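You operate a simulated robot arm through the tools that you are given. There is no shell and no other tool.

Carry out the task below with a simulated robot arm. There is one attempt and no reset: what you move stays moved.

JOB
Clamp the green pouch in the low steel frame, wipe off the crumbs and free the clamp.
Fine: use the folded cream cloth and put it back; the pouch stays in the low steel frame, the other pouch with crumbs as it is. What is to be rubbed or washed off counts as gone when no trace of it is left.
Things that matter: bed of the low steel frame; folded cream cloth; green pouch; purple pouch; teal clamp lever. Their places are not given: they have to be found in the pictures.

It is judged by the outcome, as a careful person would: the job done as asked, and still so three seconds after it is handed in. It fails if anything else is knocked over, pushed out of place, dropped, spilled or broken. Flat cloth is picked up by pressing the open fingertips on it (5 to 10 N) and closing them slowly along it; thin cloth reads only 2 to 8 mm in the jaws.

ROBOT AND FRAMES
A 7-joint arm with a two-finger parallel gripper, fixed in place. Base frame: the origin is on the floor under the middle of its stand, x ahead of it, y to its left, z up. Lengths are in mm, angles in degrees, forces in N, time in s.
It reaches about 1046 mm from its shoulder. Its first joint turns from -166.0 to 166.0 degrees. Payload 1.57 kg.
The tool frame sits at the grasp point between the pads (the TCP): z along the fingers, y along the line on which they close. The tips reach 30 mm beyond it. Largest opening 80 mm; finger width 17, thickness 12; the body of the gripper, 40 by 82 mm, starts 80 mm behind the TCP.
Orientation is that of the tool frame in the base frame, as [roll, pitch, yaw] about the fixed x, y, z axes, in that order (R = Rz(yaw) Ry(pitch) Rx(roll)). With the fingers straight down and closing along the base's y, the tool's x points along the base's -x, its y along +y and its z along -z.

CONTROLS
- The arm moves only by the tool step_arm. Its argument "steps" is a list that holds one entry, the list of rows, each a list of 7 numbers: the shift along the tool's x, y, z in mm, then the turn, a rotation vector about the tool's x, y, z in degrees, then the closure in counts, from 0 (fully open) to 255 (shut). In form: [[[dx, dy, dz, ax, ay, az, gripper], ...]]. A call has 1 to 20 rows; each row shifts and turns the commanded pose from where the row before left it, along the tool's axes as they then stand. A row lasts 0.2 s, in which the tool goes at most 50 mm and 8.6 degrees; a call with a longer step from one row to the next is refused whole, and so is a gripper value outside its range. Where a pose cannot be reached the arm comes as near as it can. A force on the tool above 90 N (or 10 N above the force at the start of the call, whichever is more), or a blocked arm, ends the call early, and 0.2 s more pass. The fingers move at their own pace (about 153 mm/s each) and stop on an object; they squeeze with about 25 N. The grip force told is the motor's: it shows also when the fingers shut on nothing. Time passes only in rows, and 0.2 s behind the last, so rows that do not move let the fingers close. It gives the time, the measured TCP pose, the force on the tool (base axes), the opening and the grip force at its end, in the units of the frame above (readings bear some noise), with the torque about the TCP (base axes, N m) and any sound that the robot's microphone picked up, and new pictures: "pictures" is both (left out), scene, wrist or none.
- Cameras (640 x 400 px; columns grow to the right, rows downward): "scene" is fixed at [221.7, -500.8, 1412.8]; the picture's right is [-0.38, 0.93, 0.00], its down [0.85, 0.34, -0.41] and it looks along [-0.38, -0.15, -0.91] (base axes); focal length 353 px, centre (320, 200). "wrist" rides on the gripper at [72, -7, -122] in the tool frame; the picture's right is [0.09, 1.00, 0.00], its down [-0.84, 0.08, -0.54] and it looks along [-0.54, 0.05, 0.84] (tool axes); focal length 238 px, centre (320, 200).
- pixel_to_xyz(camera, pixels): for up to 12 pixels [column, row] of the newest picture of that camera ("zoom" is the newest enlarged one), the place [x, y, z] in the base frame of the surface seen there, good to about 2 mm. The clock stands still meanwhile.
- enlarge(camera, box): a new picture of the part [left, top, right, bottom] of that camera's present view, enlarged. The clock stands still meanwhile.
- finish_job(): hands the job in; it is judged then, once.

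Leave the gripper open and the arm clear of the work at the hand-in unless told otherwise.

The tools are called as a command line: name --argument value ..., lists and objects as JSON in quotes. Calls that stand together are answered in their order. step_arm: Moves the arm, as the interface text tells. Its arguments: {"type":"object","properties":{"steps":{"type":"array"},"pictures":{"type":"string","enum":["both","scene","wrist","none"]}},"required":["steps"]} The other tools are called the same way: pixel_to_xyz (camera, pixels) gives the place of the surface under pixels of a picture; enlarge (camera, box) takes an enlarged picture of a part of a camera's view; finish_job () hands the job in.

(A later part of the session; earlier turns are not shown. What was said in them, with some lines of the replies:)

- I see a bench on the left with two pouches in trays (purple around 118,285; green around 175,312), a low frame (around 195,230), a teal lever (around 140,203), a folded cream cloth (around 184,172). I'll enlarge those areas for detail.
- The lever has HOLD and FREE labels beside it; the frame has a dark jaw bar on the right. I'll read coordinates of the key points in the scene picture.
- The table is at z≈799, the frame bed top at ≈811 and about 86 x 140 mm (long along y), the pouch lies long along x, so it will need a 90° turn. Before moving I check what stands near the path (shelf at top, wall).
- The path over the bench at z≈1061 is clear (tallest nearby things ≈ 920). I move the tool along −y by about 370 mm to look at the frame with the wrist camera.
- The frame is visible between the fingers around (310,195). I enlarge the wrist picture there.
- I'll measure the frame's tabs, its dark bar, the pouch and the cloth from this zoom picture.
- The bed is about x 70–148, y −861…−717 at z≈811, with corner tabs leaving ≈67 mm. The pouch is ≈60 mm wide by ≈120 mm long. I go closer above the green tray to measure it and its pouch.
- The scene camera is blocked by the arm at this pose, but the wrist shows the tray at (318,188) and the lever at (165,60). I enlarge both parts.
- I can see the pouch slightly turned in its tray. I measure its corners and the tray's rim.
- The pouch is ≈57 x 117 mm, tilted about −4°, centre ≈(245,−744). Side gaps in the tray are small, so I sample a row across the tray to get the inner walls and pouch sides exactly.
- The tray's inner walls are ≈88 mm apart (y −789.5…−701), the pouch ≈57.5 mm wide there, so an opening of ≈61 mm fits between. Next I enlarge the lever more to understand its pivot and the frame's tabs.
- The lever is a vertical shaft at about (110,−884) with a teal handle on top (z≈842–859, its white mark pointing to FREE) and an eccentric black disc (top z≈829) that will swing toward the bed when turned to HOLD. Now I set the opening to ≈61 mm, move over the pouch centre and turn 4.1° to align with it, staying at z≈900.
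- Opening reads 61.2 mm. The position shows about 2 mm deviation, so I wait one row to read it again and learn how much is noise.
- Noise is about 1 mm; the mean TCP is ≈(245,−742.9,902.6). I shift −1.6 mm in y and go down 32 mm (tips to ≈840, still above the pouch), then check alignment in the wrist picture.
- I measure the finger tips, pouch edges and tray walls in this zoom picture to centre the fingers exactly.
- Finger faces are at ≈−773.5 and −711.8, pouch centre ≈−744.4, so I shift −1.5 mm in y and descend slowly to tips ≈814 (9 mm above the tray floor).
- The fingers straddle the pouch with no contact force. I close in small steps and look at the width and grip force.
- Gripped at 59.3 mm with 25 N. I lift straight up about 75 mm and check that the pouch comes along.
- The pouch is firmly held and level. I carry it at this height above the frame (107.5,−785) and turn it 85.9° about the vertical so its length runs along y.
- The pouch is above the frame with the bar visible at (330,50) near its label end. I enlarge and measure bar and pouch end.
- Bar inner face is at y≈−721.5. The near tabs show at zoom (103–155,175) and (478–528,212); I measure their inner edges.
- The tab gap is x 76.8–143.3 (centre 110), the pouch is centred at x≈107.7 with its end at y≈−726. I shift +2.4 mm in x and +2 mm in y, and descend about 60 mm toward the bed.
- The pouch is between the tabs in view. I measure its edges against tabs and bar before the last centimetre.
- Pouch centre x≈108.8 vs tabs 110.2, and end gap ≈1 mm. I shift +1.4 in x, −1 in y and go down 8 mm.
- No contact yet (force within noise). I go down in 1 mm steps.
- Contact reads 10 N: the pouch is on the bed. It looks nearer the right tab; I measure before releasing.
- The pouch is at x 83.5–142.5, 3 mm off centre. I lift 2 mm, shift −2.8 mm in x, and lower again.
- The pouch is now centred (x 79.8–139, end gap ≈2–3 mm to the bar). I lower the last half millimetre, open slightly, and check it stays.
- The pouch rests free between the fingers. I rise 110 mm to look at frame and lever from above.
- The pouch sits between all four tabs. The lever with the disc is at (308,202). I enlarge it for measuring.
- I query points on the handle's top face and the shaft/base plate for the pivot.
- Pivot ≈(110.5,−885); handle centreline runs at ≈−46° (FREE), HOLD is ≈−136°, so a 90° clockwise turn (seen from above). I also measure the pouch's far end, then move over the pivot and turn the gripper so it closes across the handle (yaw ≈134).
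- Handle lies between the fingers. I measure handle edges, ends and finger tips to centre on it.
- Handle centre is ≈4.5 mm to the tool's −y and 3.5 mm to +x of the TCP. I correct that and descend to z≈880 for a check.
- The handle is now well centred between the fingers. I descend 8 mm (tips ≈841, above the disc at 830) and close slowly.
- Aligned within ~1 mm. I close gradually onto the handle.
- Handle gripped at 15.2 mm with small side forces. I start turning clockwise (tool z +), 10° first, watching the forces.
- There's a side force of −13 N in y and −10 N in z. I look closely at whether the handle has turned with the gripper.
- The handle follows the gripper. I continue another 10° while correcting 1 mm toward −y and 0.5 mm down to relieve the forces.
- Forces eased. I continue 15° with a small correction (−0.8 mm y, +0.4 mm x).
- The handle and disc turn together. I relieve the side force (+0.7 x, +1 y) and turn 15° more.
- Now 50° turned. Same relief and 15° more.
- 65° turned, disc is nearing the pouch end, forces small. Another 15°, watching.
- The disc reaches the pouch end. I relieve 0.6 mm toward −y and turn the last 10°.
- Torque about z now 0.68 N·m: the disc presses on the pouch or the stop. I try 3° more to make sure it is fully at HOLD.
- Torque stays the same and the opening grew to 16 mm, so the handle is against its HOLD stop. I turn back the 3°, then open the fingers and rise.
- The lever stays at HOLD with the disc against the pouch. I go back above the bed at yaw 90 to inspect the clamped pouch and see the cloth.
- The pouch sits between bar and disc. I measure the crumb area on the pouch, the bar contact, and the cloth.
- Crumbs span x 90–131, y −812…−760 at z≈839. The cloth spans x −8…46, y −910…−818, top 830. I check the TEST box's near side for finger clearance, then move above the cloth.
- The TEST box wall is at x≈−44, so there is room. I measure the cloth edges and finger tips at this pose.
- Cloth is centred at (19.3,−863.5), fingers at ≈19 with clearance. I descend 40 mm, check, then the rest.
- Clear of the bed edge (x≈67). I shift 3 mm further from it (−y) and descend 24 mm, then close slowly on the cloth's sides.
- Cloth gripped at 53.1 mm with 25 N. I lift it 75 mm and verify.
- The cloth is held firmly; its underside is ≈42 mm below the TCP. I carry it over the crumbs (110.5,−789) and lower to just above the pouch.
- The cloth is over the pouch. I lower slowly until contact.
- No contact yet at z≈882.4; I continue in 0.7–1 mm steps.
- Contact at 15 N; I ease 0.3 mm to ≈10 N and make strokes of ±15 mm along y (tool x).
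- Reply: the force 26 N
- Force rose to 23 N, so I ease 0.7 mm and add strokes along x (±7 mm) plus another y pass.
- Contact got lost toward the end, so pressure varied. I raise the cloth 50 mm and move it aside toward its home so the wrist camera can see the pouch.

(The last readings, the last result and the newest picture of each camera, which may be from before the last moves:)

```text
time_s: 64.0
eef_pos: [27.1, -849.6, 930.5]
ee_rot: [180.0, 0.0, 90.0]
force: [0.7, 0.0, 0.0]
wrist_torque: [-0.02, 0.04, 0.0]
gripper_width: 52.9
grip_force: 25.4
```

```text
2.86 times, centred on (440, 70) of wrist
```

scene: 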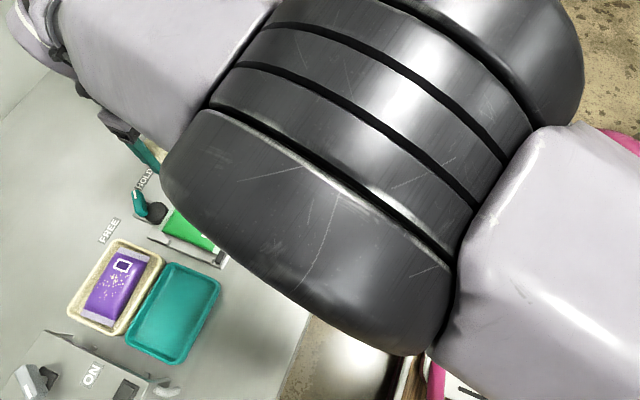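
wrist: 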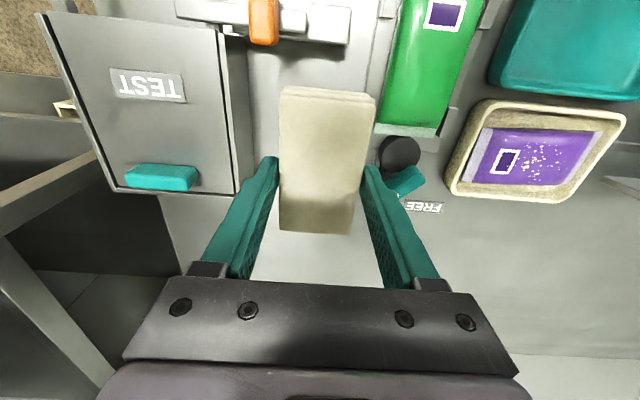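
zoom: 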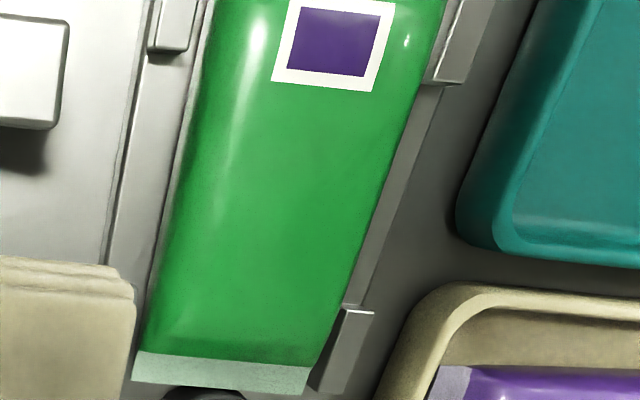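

No crumbs are visible any more. I zoom more tightly to check for faint traces, including around the label.

enlarge --camera "wrist" --box '[385, 0, 485, 65]'

enlarge --camera "wrist" --box '[370, 50, 480, 140]'

```text
6.15 times, centred on (435, 32) of wrist
```

zoom: 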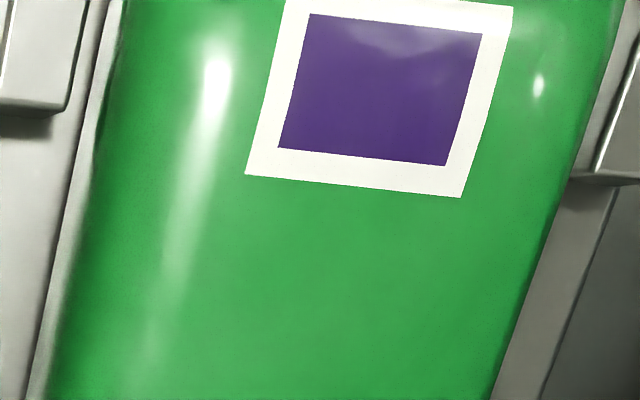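

```text
4.44 times, centred on (425, 95) of wrist
```

zoom: 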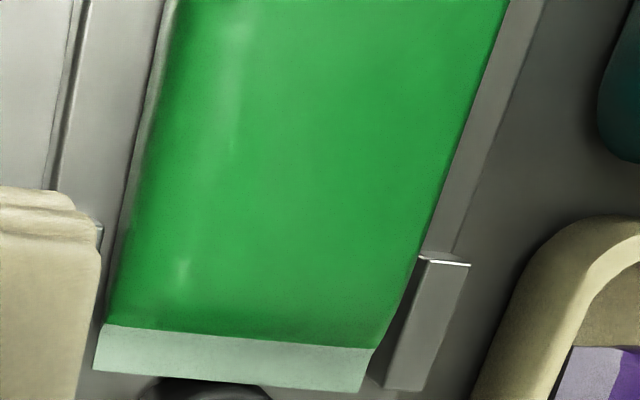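

The pouch is clean. I return the cloth to its home: back by (−18,−11.1) in tool x/y and down about 80 mm, leaving the last 8 mm for a check.

step_arm --steps '[[[-9, -5.5, 0, 0, 0, 0, 105], [-9, -5.6, 0, 0, 0, 0, 105], [0, 0, 0, 0, 0, 0, 105], [0, 0, 25, 0, 0, 0, 105], [0, 0, 25, 0, 0, 0, 105], [0, 0, 20, 0, 0, 0, 105], [0, 0, 10, 0, 0, 0, 105], [0, 0, 0, 0, 0, 0, 105]]]' --pictures "wrist"

step_arm --steps '[[[0, 0, 0, 0, 0, 0, 105]]]' --pictures "none"

```text
time_s: 65.8
eef_pos: [18.8, -866.4, 851.4]
ee_rot: [-180.0, -0.1, 90.0]
force: [0.2, 0.4, -0.4]
wrist_torque: [0.02, 0.01, -0.02]
gripper_width: 52.6
grip_force: 25.7
```

wrist: 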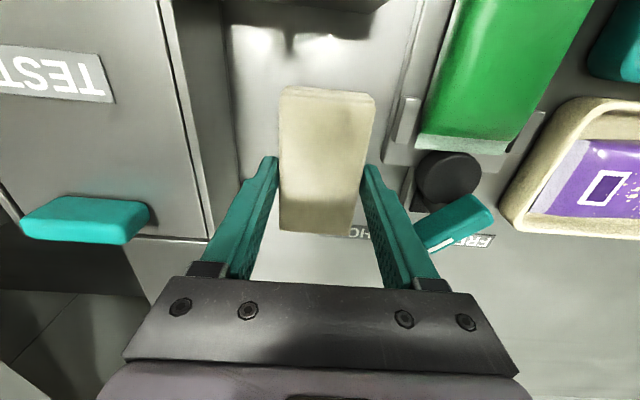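

```text
time_s: 66.2
eef_pos: [19.0, -865.0, 851.2]
ee_rot: [-179.9, 0.0, 89.9]
force: [-0.1, 0.4, -0.5]
wrist_torque: [-0.03, -0.01, 0.03]
gripper_width: 52.9
grip_force: 25.3
```

Position matches the pick-up spot (19,−866). I lower 7 mm, then in small steps until it touches the table.

step_arm --steps '[[[0, 0, 4, 0, 0, 0, 105], [0, 0, 3, 0, 0, 0, 105], [0, 0, 0, 0, 0, 0, 105]]]' --pictures "none"

step_arm --steps '[[[0, 0, 1, 0, 0, 0, 105], [0, 0, 0, 0, 0, 0, 105]]]' --pictures "none"

```text
time_s: 67.0
eef_pos: [19.1, -867.0, 843.9]
ee_rot: [180.0, 0.0, 89.9]
force: [0.2, -0.8, 0.4]
wrist_torque: [-0.03, 0.0, -0.05]
gripper_width: 53.0
grip_force: 24.6
```

```text
time_s: 67.6
eef_pos: [19.7, -866.7, 842.7]
ee_rot: [180.0, 0.0, 90.0]
force: [1.4, 0.0, 0.2]
wrist_torque: [-0.02, -0.02, -0.01]
gripper_width: 52.8
grip_force: 24.8
```

Still free of the table at z≈842.7. Two more small steps.

step_arm --steps '[[[0, 0, 1, 0, 0, 0, 105], [0, 0, 0, 0, 0, 0, 105]]]' --pictures "none"

step_arm --steps '[[[0, 0, 0.6, 0, 0, 0, 105], [0, 0, 0, 0, 0, 0, 105]]]' --pictures "none"

```text
time_s: 68.2
eef_pos: [18.7, -866.9, 842.6]
ee_rot: [-180.0, 0.0, 90.0]
force: [-0.2, 0.0, -0.1]
wrist_torque: [0.03, 0.02, -0.01]
gripper_width: 52.7
grip_force: 25.0
```

```text
time_s: 68.8
eef_pos: [19.6, -868.8, 841.5]
ee_rot: [-180.0, 0.0, 90.0]
force: [-0.9, -0.1, -0.7]
wrist_torque: [0.0, 0.0, -0.01]
gripper_width: 52.9
grip_force: 25.6
```

No contact yet (the cloth may have slid up slightly while pressing). I go on in small steps; the tips are still ≈12 mm above the table.

step_arm --steps '[[[0, 0, 0.7, 0, 0, 0, 105], [0, 0, 0, 0, 0, 0, 105]]]' --pictures "none"

step_arm --steps '[[[0, 0, 0.7, 0, 0, 0, 105], [0, 0, 0, 0, 0, 0, 105]]]' --pictures "none"

step_arm --steps '[[[0, 0, 0.7, 0, 0, 0, 105], [0, 0, 0, 0, 0, 0, 105]]]' --pictures "wrist"

```text
time_s: 69.4
eef_pos: [19.0, -867.8, 841.7]
ee_rot: [179.9, 0.0, 90.0]
force: [-0.2, 0.7, 2.4]
wrist_torque: [0.07, 0.0, 0.0]
gripper_width: 53.0
grip_force: 25.1
```

```text
time_s: 70.0
eef_pos: [20.3, -867.6, 841.4]
ee_rot: [180.0, 0.1, 90.0]
force: [-1.4, -0.4, 10.6]
wrist_torque: [0.1, 0.0, 0.01]
gripper_width: 52.6
grip_force: 25.4
```

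```text
time_s: 70.6
eef_pos: [18.6, -868.3, 840.5]
ee_rot: [-180.0, 0.2, 90.0]
force: [1.1, 0.1, 22.1]
wrist_torque: [0.09, -0.02, 0.0]
gripper_width: 52.7
grip_force: 24.8
```

wrist: 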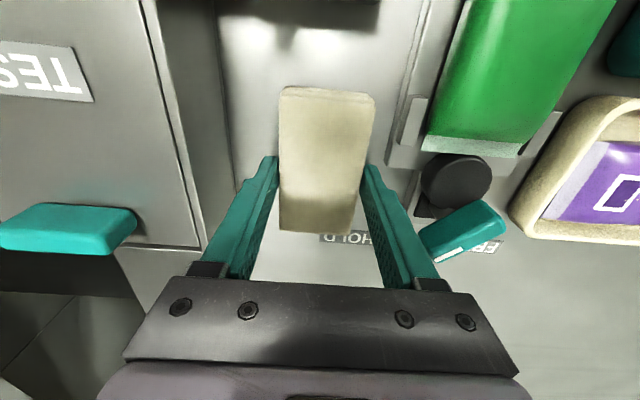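

The cloth is on the table (22 N). I ease 1 mm up, open to 64 mm and rise.

step_arm --steps '[[[0, 0, -1, 0, 0, 0, 105], [0, 0, 0, 0, 0, 0, 90], [0, 0, 0, 0, 0, 0, 75], [0, 0, 0, 0, 0, 0, 60], [0, 0, 0, 0, 0, 0, 51], [0, 0, -5, 0, 0, 0, 51], [0, 0, -15, 0, 0, 0, 51], [0, 0, -20, 0, 0, 0, 51], [0, 0, -25, 0, 0, 0, 51], [0, 0, 0, 0, 0, 0, 51]]]' --pictures "wrist"

enlarge --camera "wrist" --box '[220, 60, 420, 240]'

pixel_to_xyz --camera "zoom" --pixels '[[256, 180], [384, 180], [252, 280], [372, 280], [262, 80], [396, 80], [310, 295], [330, 60], [320, 180], [330, 52]]'

```text
time_s: 72.8
eef_pos: [22.2, -867.1, 906.3]
ee_rot: [-180.0, 0.0, 89.9]
force: [1.0, 0.5, -0.3]
wrist_torque: [-0.03, -0.03, 0.01]
gripper_width: 64.1
grip_force: 0.0
```

wrist: 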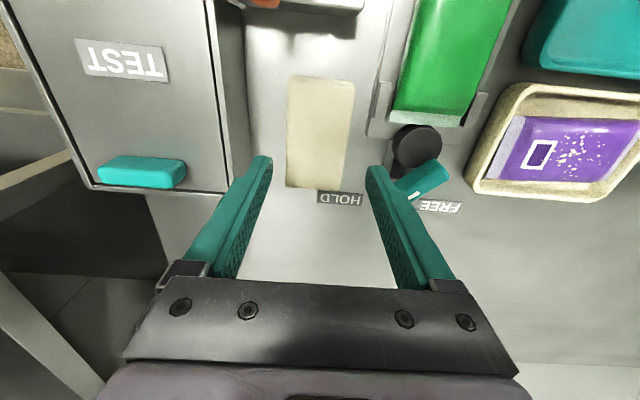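

```text
2.22 times, centred on (320, 150) of wrist
```

zoom: 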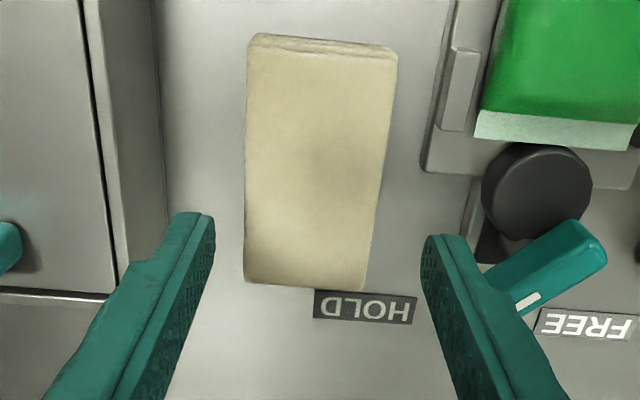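

```text
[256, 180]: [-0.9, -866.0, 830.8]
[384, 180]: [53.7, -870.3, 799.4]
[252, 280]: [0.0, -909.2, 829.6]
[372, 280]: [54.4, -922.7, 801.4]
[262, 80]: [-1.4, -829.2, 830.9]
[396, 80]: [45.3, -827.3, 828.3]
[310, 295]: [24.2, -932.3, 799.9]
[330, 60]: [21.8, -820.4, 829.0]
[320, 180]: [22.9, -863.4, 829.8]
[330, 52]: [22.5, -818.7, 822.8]
```

The cloth is back within ~2 mm of its original place. Next is freeing the clamp: I rise, go over the lever pivot and turn to yaw 44 (across the handle in HOLD).

step_arm --steps '[[[0, 0, -20, 0, 0, 0, 51], [-6.2, 29.3, 0, 0, 0, 0, 51], [-6.2, 29.3, 0, 0, 0, 0, 51], [-6.2, 29.3, 0, 0, 0, 0, 51], [0, 0, 0, 0, 0, 7.67, 51], [0, 0, 0, 0, 0, 7.67, 51], [0, 0, 0, 0, 0, 7.67, 51], [0, 0, 0, 0, 0, 7.67, 51], [0, 0, 0, 0, 0, 7.67, 51], [0, 0, 0, 0, 0, 7.67, 51], [0, 0, 20, 0, 0, 0, 51], [0, 0, 10, 0, 0, 0, 70], [0, 0, 0, 0, 0, 0, 90], [0, 0, 0, 0, 0, 0, 90]]]' --pictures "wrist"

enlarge --camera "wrist" --box '[230, 80, 410, 240]'

```text
time_s: 75.8
eef_pos: [106.9, -885.7, 894.5]
ee_rot: [180.0, -0.1, 43.9]
force: [0.8, -0.8, -0.5]
wrist_torque: [0.01, 0.04, 0.0]
gripper_width: 51.8
grip_force: 0.0
```

wrist: 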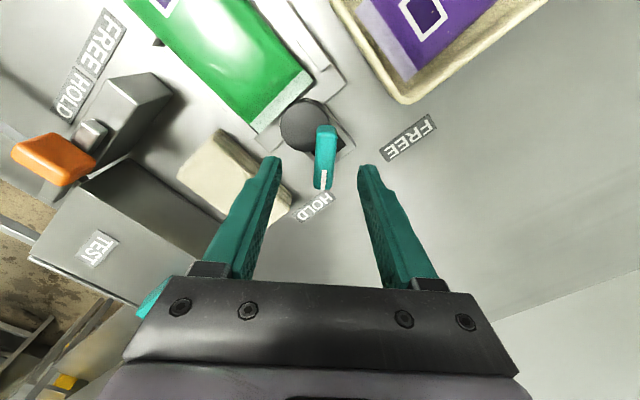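

```text
2.50 times, centred on (320, 160) of wrist
```

zoom: 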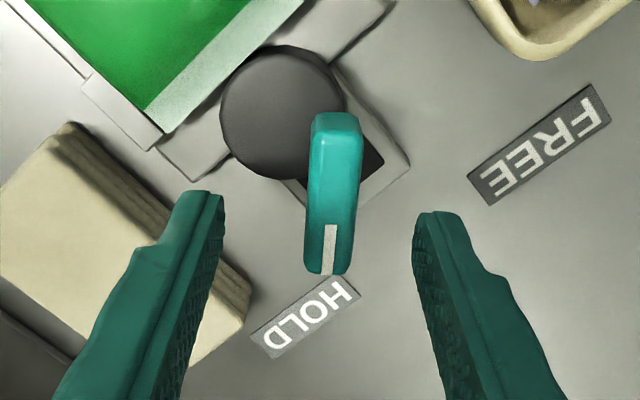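

The handle is a bit right of centre between the fingers. I measure it.

pixel_to_xyz --camera "zoom" --pixels '[[316, 160], [355, 160], [312, 210], [352, 210], [335, 125], [328, 265], [334, 160], [331, 210], [217, 205], [422, 225]]'

step_arm --steps '[[[0, 0, 0, 0, 0, 0, 90]]]' --pictures "none"

step_arm --steps '[[[0, 0, 0, 0, 0, 0, 90]]]' --pictures "none"

```text
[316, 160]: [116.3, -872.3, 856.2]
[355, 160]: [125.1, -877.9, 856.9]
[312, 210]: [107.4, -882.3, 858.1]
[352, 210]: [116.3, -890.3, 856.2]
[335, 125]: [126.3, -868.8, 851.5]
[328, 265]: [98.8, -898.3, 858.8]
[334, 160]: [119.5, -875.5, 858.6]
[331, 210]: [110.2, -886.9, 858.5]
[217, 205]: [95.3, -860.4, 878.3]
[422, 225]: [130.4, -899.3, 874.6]
```

```text
time_s: 76.2
eef_pos: [107.1, -884.9, 894.4]
ee_rot: [179.9, 0.0, 43.9]
force: [-0.5, 0.2, 0.7]
wrist_torque: [0.0, -0.01, 0.04]
gripper_width: 51.7
grip_force: 0.1
```

```text
time_s: 76.6
eef_pos: [106.7, -884.9, 894.2]
ee_rot: [180.0, 0.0, 43.9]
force: [0.8, -0.4, 0.6]
wrist_torque: [0.02, 0.0, 0.03]
gripper_width: 51.8
grip_force: 0.0
```

I correct +2.3 mm (tool x), +3 mm (tool y), descend to tips ≈841 and check before closing.

step_arm --steps '[[[2.3, 3, 0, 0, 0, 0, 110], [0, 0, 10, 0, 0, 0, 120], [0, 0, 8, 0, 0, 0, 120], [0, 0, 5, 0, 0, 0, 120], [0, 0, 0, 0, 0, 0, 120]]]' --pictures "wrist"

enlarge --camera "wrist" --box '[230, 80, 410, 240]'

pixel_to_xyz --camera "zoom" --pixels '[[300, 200], [348, 200], [236, 205], [402, 220], [325, 200], [322, 240]]'

```text
time_s: 77.8
eef_pos: [109.5, -885.8, 870.3]
ee_rot: [180.0, 0.0, 43.9]
force: [-0.3, -0.7, 0.1]
wrist_torque: [-0.02, 0.01, 0.02]
gripper_width: 42.1
grip_force: 0.1
```

wrist: 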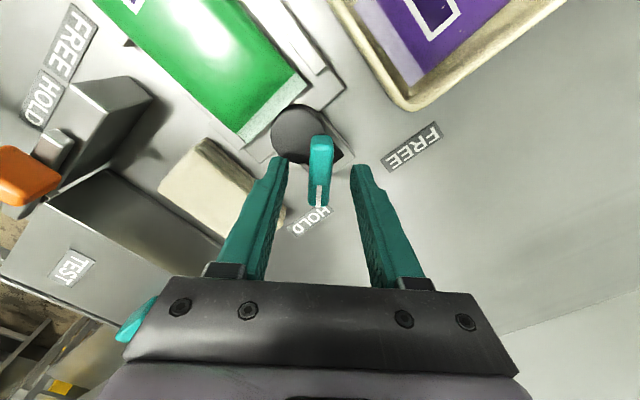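

```text
2.50 times, centred on (320, 160) of wrist
```

zoom: 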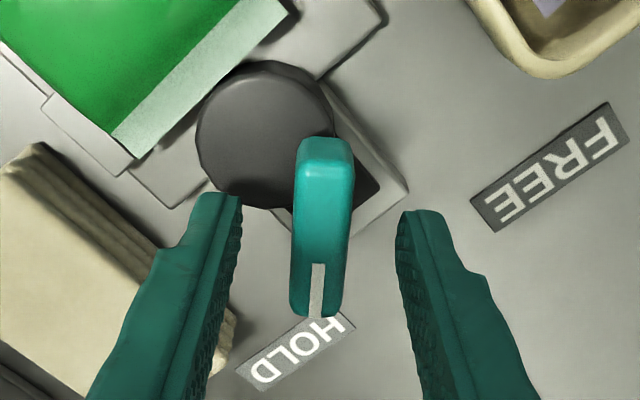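

```text
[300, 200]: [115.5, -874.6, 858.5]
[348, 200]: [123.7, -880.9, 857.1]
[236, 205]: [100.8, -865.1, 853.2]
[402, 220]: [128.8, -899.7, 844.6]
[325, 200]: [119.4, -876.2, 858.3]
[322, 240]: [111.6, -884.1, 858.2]
```

Perfectly centred on the handle. I close on it.

step_arm --steps '[[[0, 0, 0, 0, 0, 0, 150], [0, 0, 0, 0, 0, 0, 175], [0, 0, 0, 0, 0, 0, 190], [0, 0, 0, 0, 0, 0, 200], [0, 0, 0, 0, 0, 0, 210], [0, 0, 0, 0, 0, 0, 220], [0, 0, 0, 0, 0, 0, 220]]]' --pictures "none"

step_arm --steps '[[[0, 0, 0, 0, 0, -5, 220], [0, 0, 0, 0, 0, -5, 220], [0, 0, 0, 0, 0, 0, 220]]]' --pictures "wrist"

```text
time_s: 79.4
eef_pos: [109.1, -886.6, 871.8]
ee_rot: [-180.0, 0.0, 44.0]
force: [-0.8, 2.1, 0.8]
wrist_torque: [0.01, -0.03, 0.44]
gripper_width: 14.9
grip_force: 30.6
```

```text
time_s: 80.2
eef_pos: [110.9, -887.4, 870.8]
ee_rot: [-179.9, 0.0, 53.9]
force: [-3.0, 2.1, -1.8]
wrist_torque: [0.06, -0.01, 0.0]
gripper_width: 15.0
grip_force: 31.0
```

wrist: 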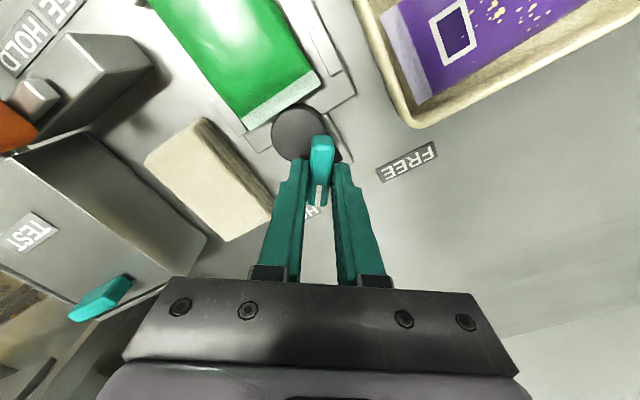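

The handle turns freely with low forces. I continue back toward FREE, 15° at a time.

step_arm --steps '[[[0, 0, 0, 0, 0, -5, 220], [0, 0, 0, 0, 0, -5, 220], [0, 0, 0, 0, 0, -5, 220], [0, 0, 0, 0, 0, 0, 220]]]' --pictures "none"

step_arm --steps '[[[0, 0, 0, 0, 0, -5, 220], [0, 0, 0, 0, 0, -5, 220], [0, 0, 0, 0, 0, 0, 220]]]' --pictures "wrist"

```text
time_s: 81.2
eef_pos: [109.5, -887.0, 871.3]
ee_rot: [-179.9, 0.0, 69.0]
force: [-12.3, -3.9, -11.0]
wrist_torque: [-0.73, 0.47, -0.01]
gripper_width: 14.8
grip_force: 31.3
```

```text
time_s: 82.0
eef_pos: [110.4, -886.7, 872.4]
ee_rot: [180.0, -0.2, 78.9]
force: [-12.9, -6.0, -11.3]
wrist_torque: [0.42, 0.06, 0.0]
gripper_width: 14.8
grip_force: 30.5
```

wrist: 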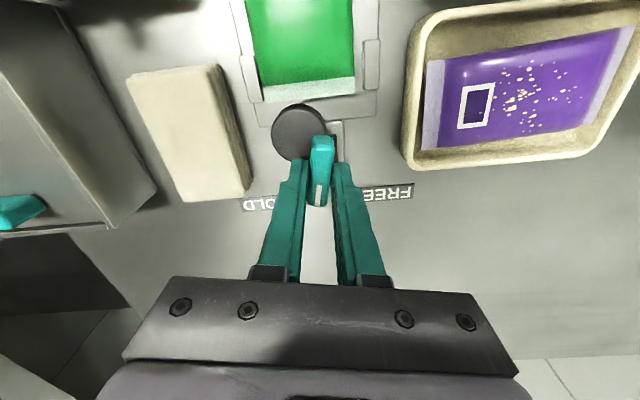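

Side force −13 N in x and −11 in z; I relieve (−0.9 x, −0.5 y, 0.6 down) and continue 15°.

step_arm --steps '[[[-0.7, -0.8, 0.6, 0, 0, 0, 220], [0, 0, 0, 0, 0, -5, 220], [0, 0, 0, 0, 0, -5, 220], [0, 0, 0, 0, 0, -5, 220], [0, 0, 0, 0, 0, 0, 220]]]' --pictures "none"

```text
time_s: 83.2
eef_pos: [110.1, -887.0, 871.4]
ee_rot: [180.0, 0.1, 94.0]
force: [-4.5, 13.5, 10.9]
wrist_torque: [1.13, 0.14, -0.01]
gripper_width: 15.0
grip_force: 31.2
```

I relieve (+0.8 y, up 0.5) and turn 15° more.

step_arm --steps '[[[0.8, -0.2, -0.5, 0, 0, 0, 220], [0, 0, 0, 0, 0, -5, 220], [0, 0, 0, 0, 0, -5, 220], [0, 0, 0, 0, 0, -5, 220], [0, 0, 0, 0, 0, 0, 220]]]' --pictures "none"

```text
time_s: 84.4
eef_pos: [109.3, -887.4, 872.0]
ee_rot: [180.0, 0.0, 109.1]
force: [3.0, -1.2, 5.9]
wrist_torque: [0.07, 0.05, -0.03]
gripper_width: 14.9
grip_force: 30.5
```

Forces are small again at yaw 109. I turn 15° more and look.

step_arm --steps '[[[0, 0, -0.2, 0, 0, -5, 220], [0, 0, 0, 0, 0, -5, 220], [0, 0, 0, 0, 0, -5, 220], [0, 0, 0, 0, 0, 0, 220]]]' --pictures "wrist"

```text
time_s: 85.4
eef_pos: [110.3, -886.0, 872.0]
ee_rot: [-179.9, 0.1, 124.0]
force: [4.7, -16.3, 2.8]
wrist_torque: [-1.01, -0.59, 0.04]
gripper_width: 15.1
grip_force: 30.9
```

wrist: 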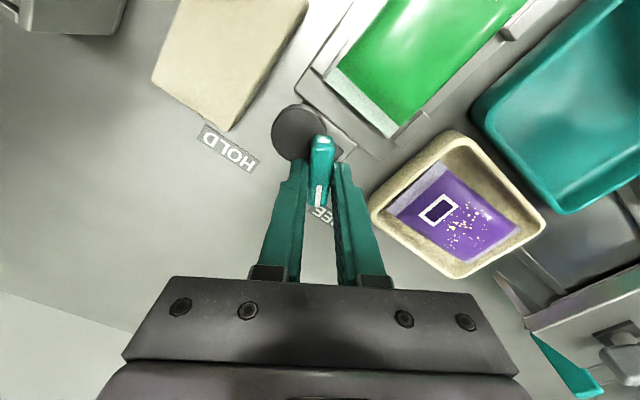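

Relieving 1 mm toward −y and turning the last 10°, then 3° more to feel the FREE stop.

step_arm --steps '[[[-1, -0.3, 0, 0, 0, 0, 220], [0, 0, 0, 0, 0, -5, 220], [0, 0, 0, 0, 0, -5, 220], [0, 0, 0, 0, 0, 0, 220]]]' --pictures "none"

step_arm --steps '[[[0, 0, 0, 0, 0, -2, 220], [0, 0, 0, 0, 0, 0, 220]]]' --pictures "wrist"

enlarge --camera "wrist" --box '[230, 60, 410, 220]'

```text
time_s: 86.4
eef_pos: [109.9, -887.4, 870.6]
ee_rot: [-180.0, 0.1, 134.0]
force: [-0.6, -0.8, 12.4]
wrist_torque: [0.49, 0.42, -0.01]
gripper_width: 15.1
grip_force: 30.8
```

```text
time_s: 87.0
eef_pos: [110.0, -885.9, 872.3]
ee_rot: [179.9, -0.1, 135.8]
force: [-2.2, 8.6, 18.3]
wrist_torque: [0.38, 0.09, -0.58]
gripper_width: 14.8
grip_force: 30.7
```

wrist: 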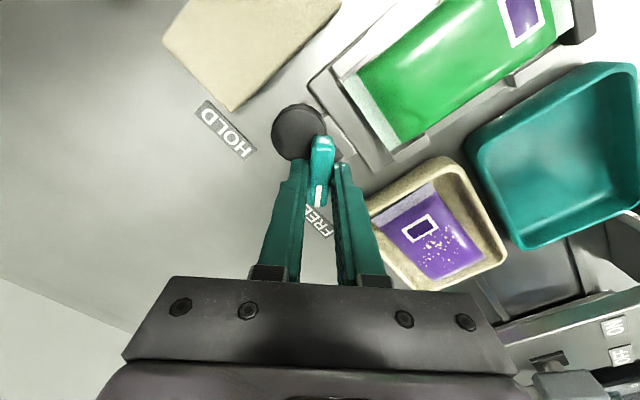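

```text
2.50 times, centred on (320, 140) of wrist
```

zoom: 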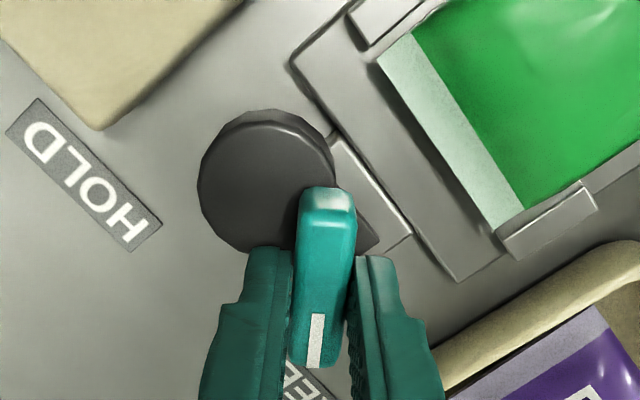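

Torque −0.58 N·m: the FREE stop is reached, and the disc is away from the pouch. I ease back 2°, open, and rise.

step_arm --steps '[[[0, 0, -0.7, 0, 0, 2, 220], [0, 0, 0, 0, 0, 0, 200], [0, 0, 0, 0, 0, 0, 180], [0, 0, 0, 0, 0, 0, 150], [0, 0, 0, 0, 0, 0, 120], [0, 0, -10, 0, 0, 0, 120], [0, 0, -25, 0, 0, 0, 100], [0, 0, -35, 0, 0, 0, 60], [0, 0, -35, 0, 0, 0, 0], [0, 0, 0, 0, 0, 0, 0]]]' --pictures "wrist"

enlarge --camera "wrist" --box '[250, 40, 430, 180]'

```text
time_s: 89.2
eef_pos: [110.7, -890.2, 976.3]
ee_rot: [179.9, 0.0, 134.0]
force: [0.4, -0.1, 0.1]
wrist_torque: [0.0, 0.01, 0.03]
gripper_width: 80.0
grip_force: 0.1
```

wrist: 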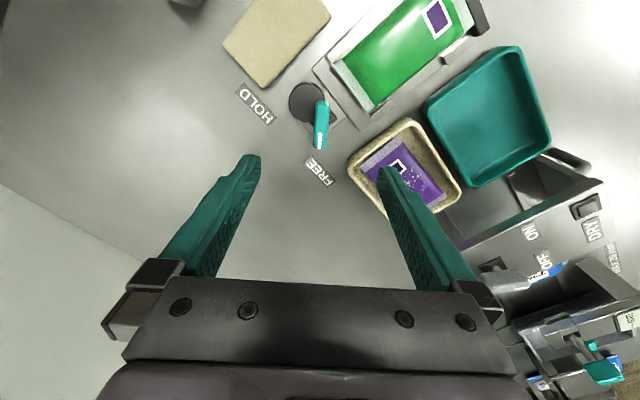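

```text
2.86 times, centred on (340, 110) of wrist
```

zoom: 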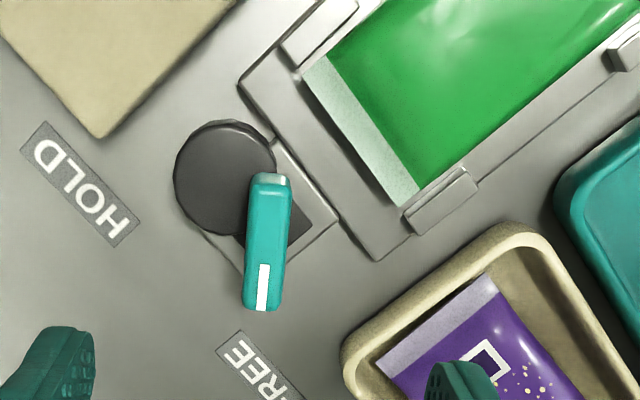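

The lever is back at FREE. I verify the handle angle and then rise and move away toward the robot, yaw 90, to view everything.

pixel_to_xyz --camera "zoom" --pixels '[[250, 200], [245, 300], [288, 200], [280, 290], [269, 190], [260, 300], [210, 175], [320, 80], [400, 195]]'

step_arm --steps '[[[0, 0, -30, 0, 0, 0, 0], [20, 20, -20, 0, 0, 0, 0], [20, 20, -10, 0, 0, 0, 0], [20, 20, 0, 0, 0, 0, 0], [0, 0, 0, 0, 0, 7.4, 0], [0, 0, 0, 0, 0, 7.4, 0], [0, 0, 0, 0, 0, 7.4, 0], [0, 0, 0, 0, 0, 7.4, 0], [0, 0, 0, 0, 0, 7.4, 0], [0, 0, 0, 0, 0, 7.4, 0], [0, 0, 0, 0, 0, 0, 0]]]' --pictures "wrist"

enlarge --camera "wrist" --box '[200, 20, 440, 220]'

```text
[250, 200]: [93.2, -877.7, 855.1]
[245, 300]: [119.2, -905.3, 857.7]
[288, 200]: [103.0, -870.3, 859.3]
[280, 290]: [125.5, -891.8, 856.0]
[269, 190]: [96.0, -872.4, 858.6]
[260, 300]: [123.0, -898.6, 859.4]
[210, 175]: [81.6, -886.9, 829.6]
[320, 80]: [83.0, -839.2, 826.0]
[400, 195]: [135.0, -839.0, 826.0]
```

```text
time_s: 91.6
eef_pos: [111.7, -802.2, 1037.3]
ee_rot: [-179.9, 0.0, 89.5]
force: [0.2, -0.1, 0.2]
wrist_torque: [0.03, -0.03, 0.0]
gripper_width: 79.9
grip_force: 0.0
```

wrist: 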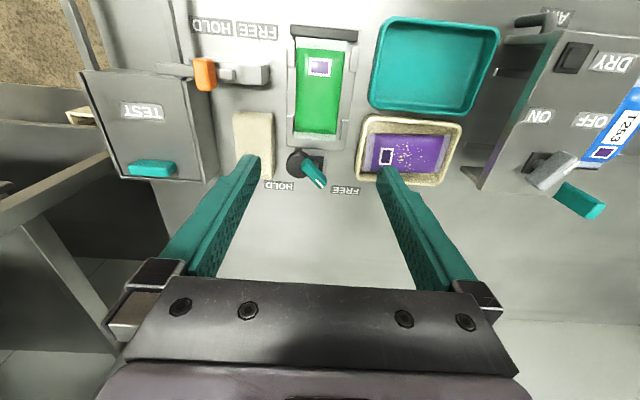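

```text
2.00 times, centred on (320, 120) of wrist
```

zoom: 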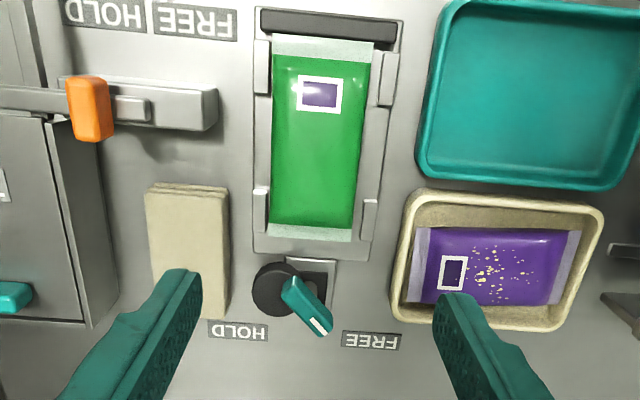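

Everything looks right: clean pouch in the frame, lever at FREE, cloth back, purple pouch untouched. I withdraw the arm along +y back to its start area and check with the scene camera.

step_arm --steps '[[[10, 0, -10, 0, 0, 0, 0], [40, -15, -10, 0, 0, 0, 0], [45, -20, 0, 0, 0, 0, 0], [45, -20, 0, 0, 0, 0, 0], [45, -20, 0, 0, 0, 0, 0], [45, -20, 0, 0, 0, 0, 0], [45, -20, 0, 0, 0, 0, 0], [45, -20, 0, 0, 0, 0, 0], [45, -20, 0, 0, 0, 0, 0], [0, 0, 0, 0, 0, 0, 0]]]' --pictures "both"

enlarge --camera "scene" --box '[60, 130, 260, 370]'

```text
time_s: 93.8
eef_pos: [-40.8, -432.2, 1057.0]
ee_rot: [180.0, 0.0, 89.7]
force: [-0.2, 0.9, 0.3]
wrist_torque: [-0.01, 0.01, 0.0]
gripper_width: 79.9
grip_force: 0.0
```

scene: 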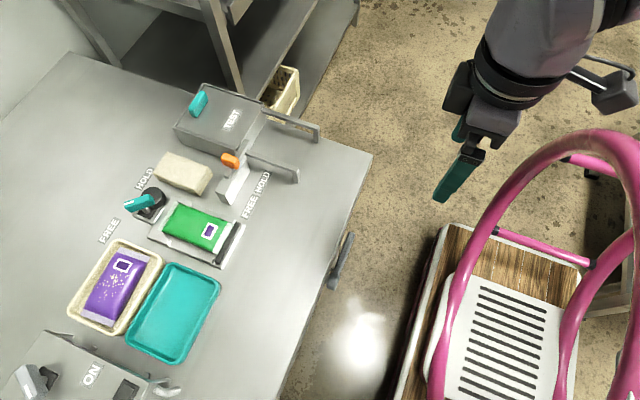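
wrist: 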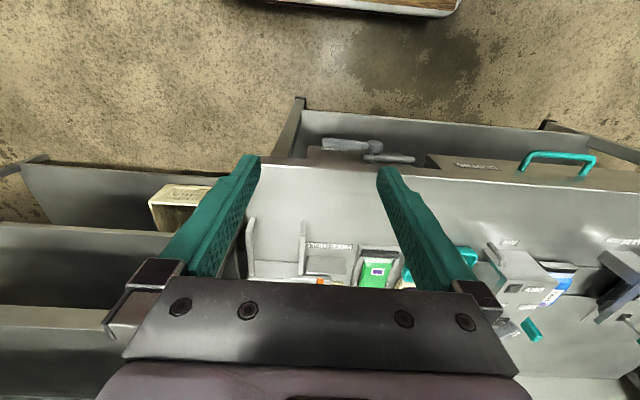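

```text
1.67 times, centred on (160, 250) of scene
```

zoom: 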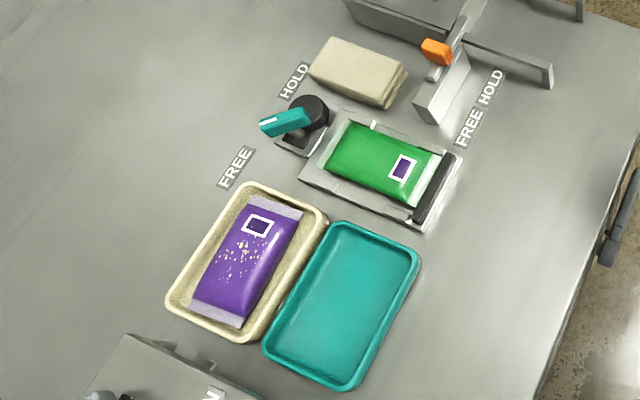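

The scene picture confirms it: clean green pouch in the frame, lever at FREE as at the start, cloth in its place, and purple pouch with its crumbs and both trays unmoved. The gripper is open and the arm is clear. I hand the job in.

finish_job

```text
The job is handed in.
```

The job is done and handed in. I clamped the green pouch in the low steel frame, wiped it clean with the folded cream cloth, and turned the lever back to FREE.

- **Green pouch:** it lies in the frame between the four tabs. Close-up pictures after wiping show no crumbs left on it.
- **Clamp:** the teal lever is back at its FREE stop, as it was at the start.
- **Cloth:** it is back in its place, within about 2 mm of where it was.
- **Purple pouch:** I did not touch it; its crumbs are as they were. Both trays look unmoved.

The gripper is open and the arm is clear of the bench. The judging result has not been shown to me.
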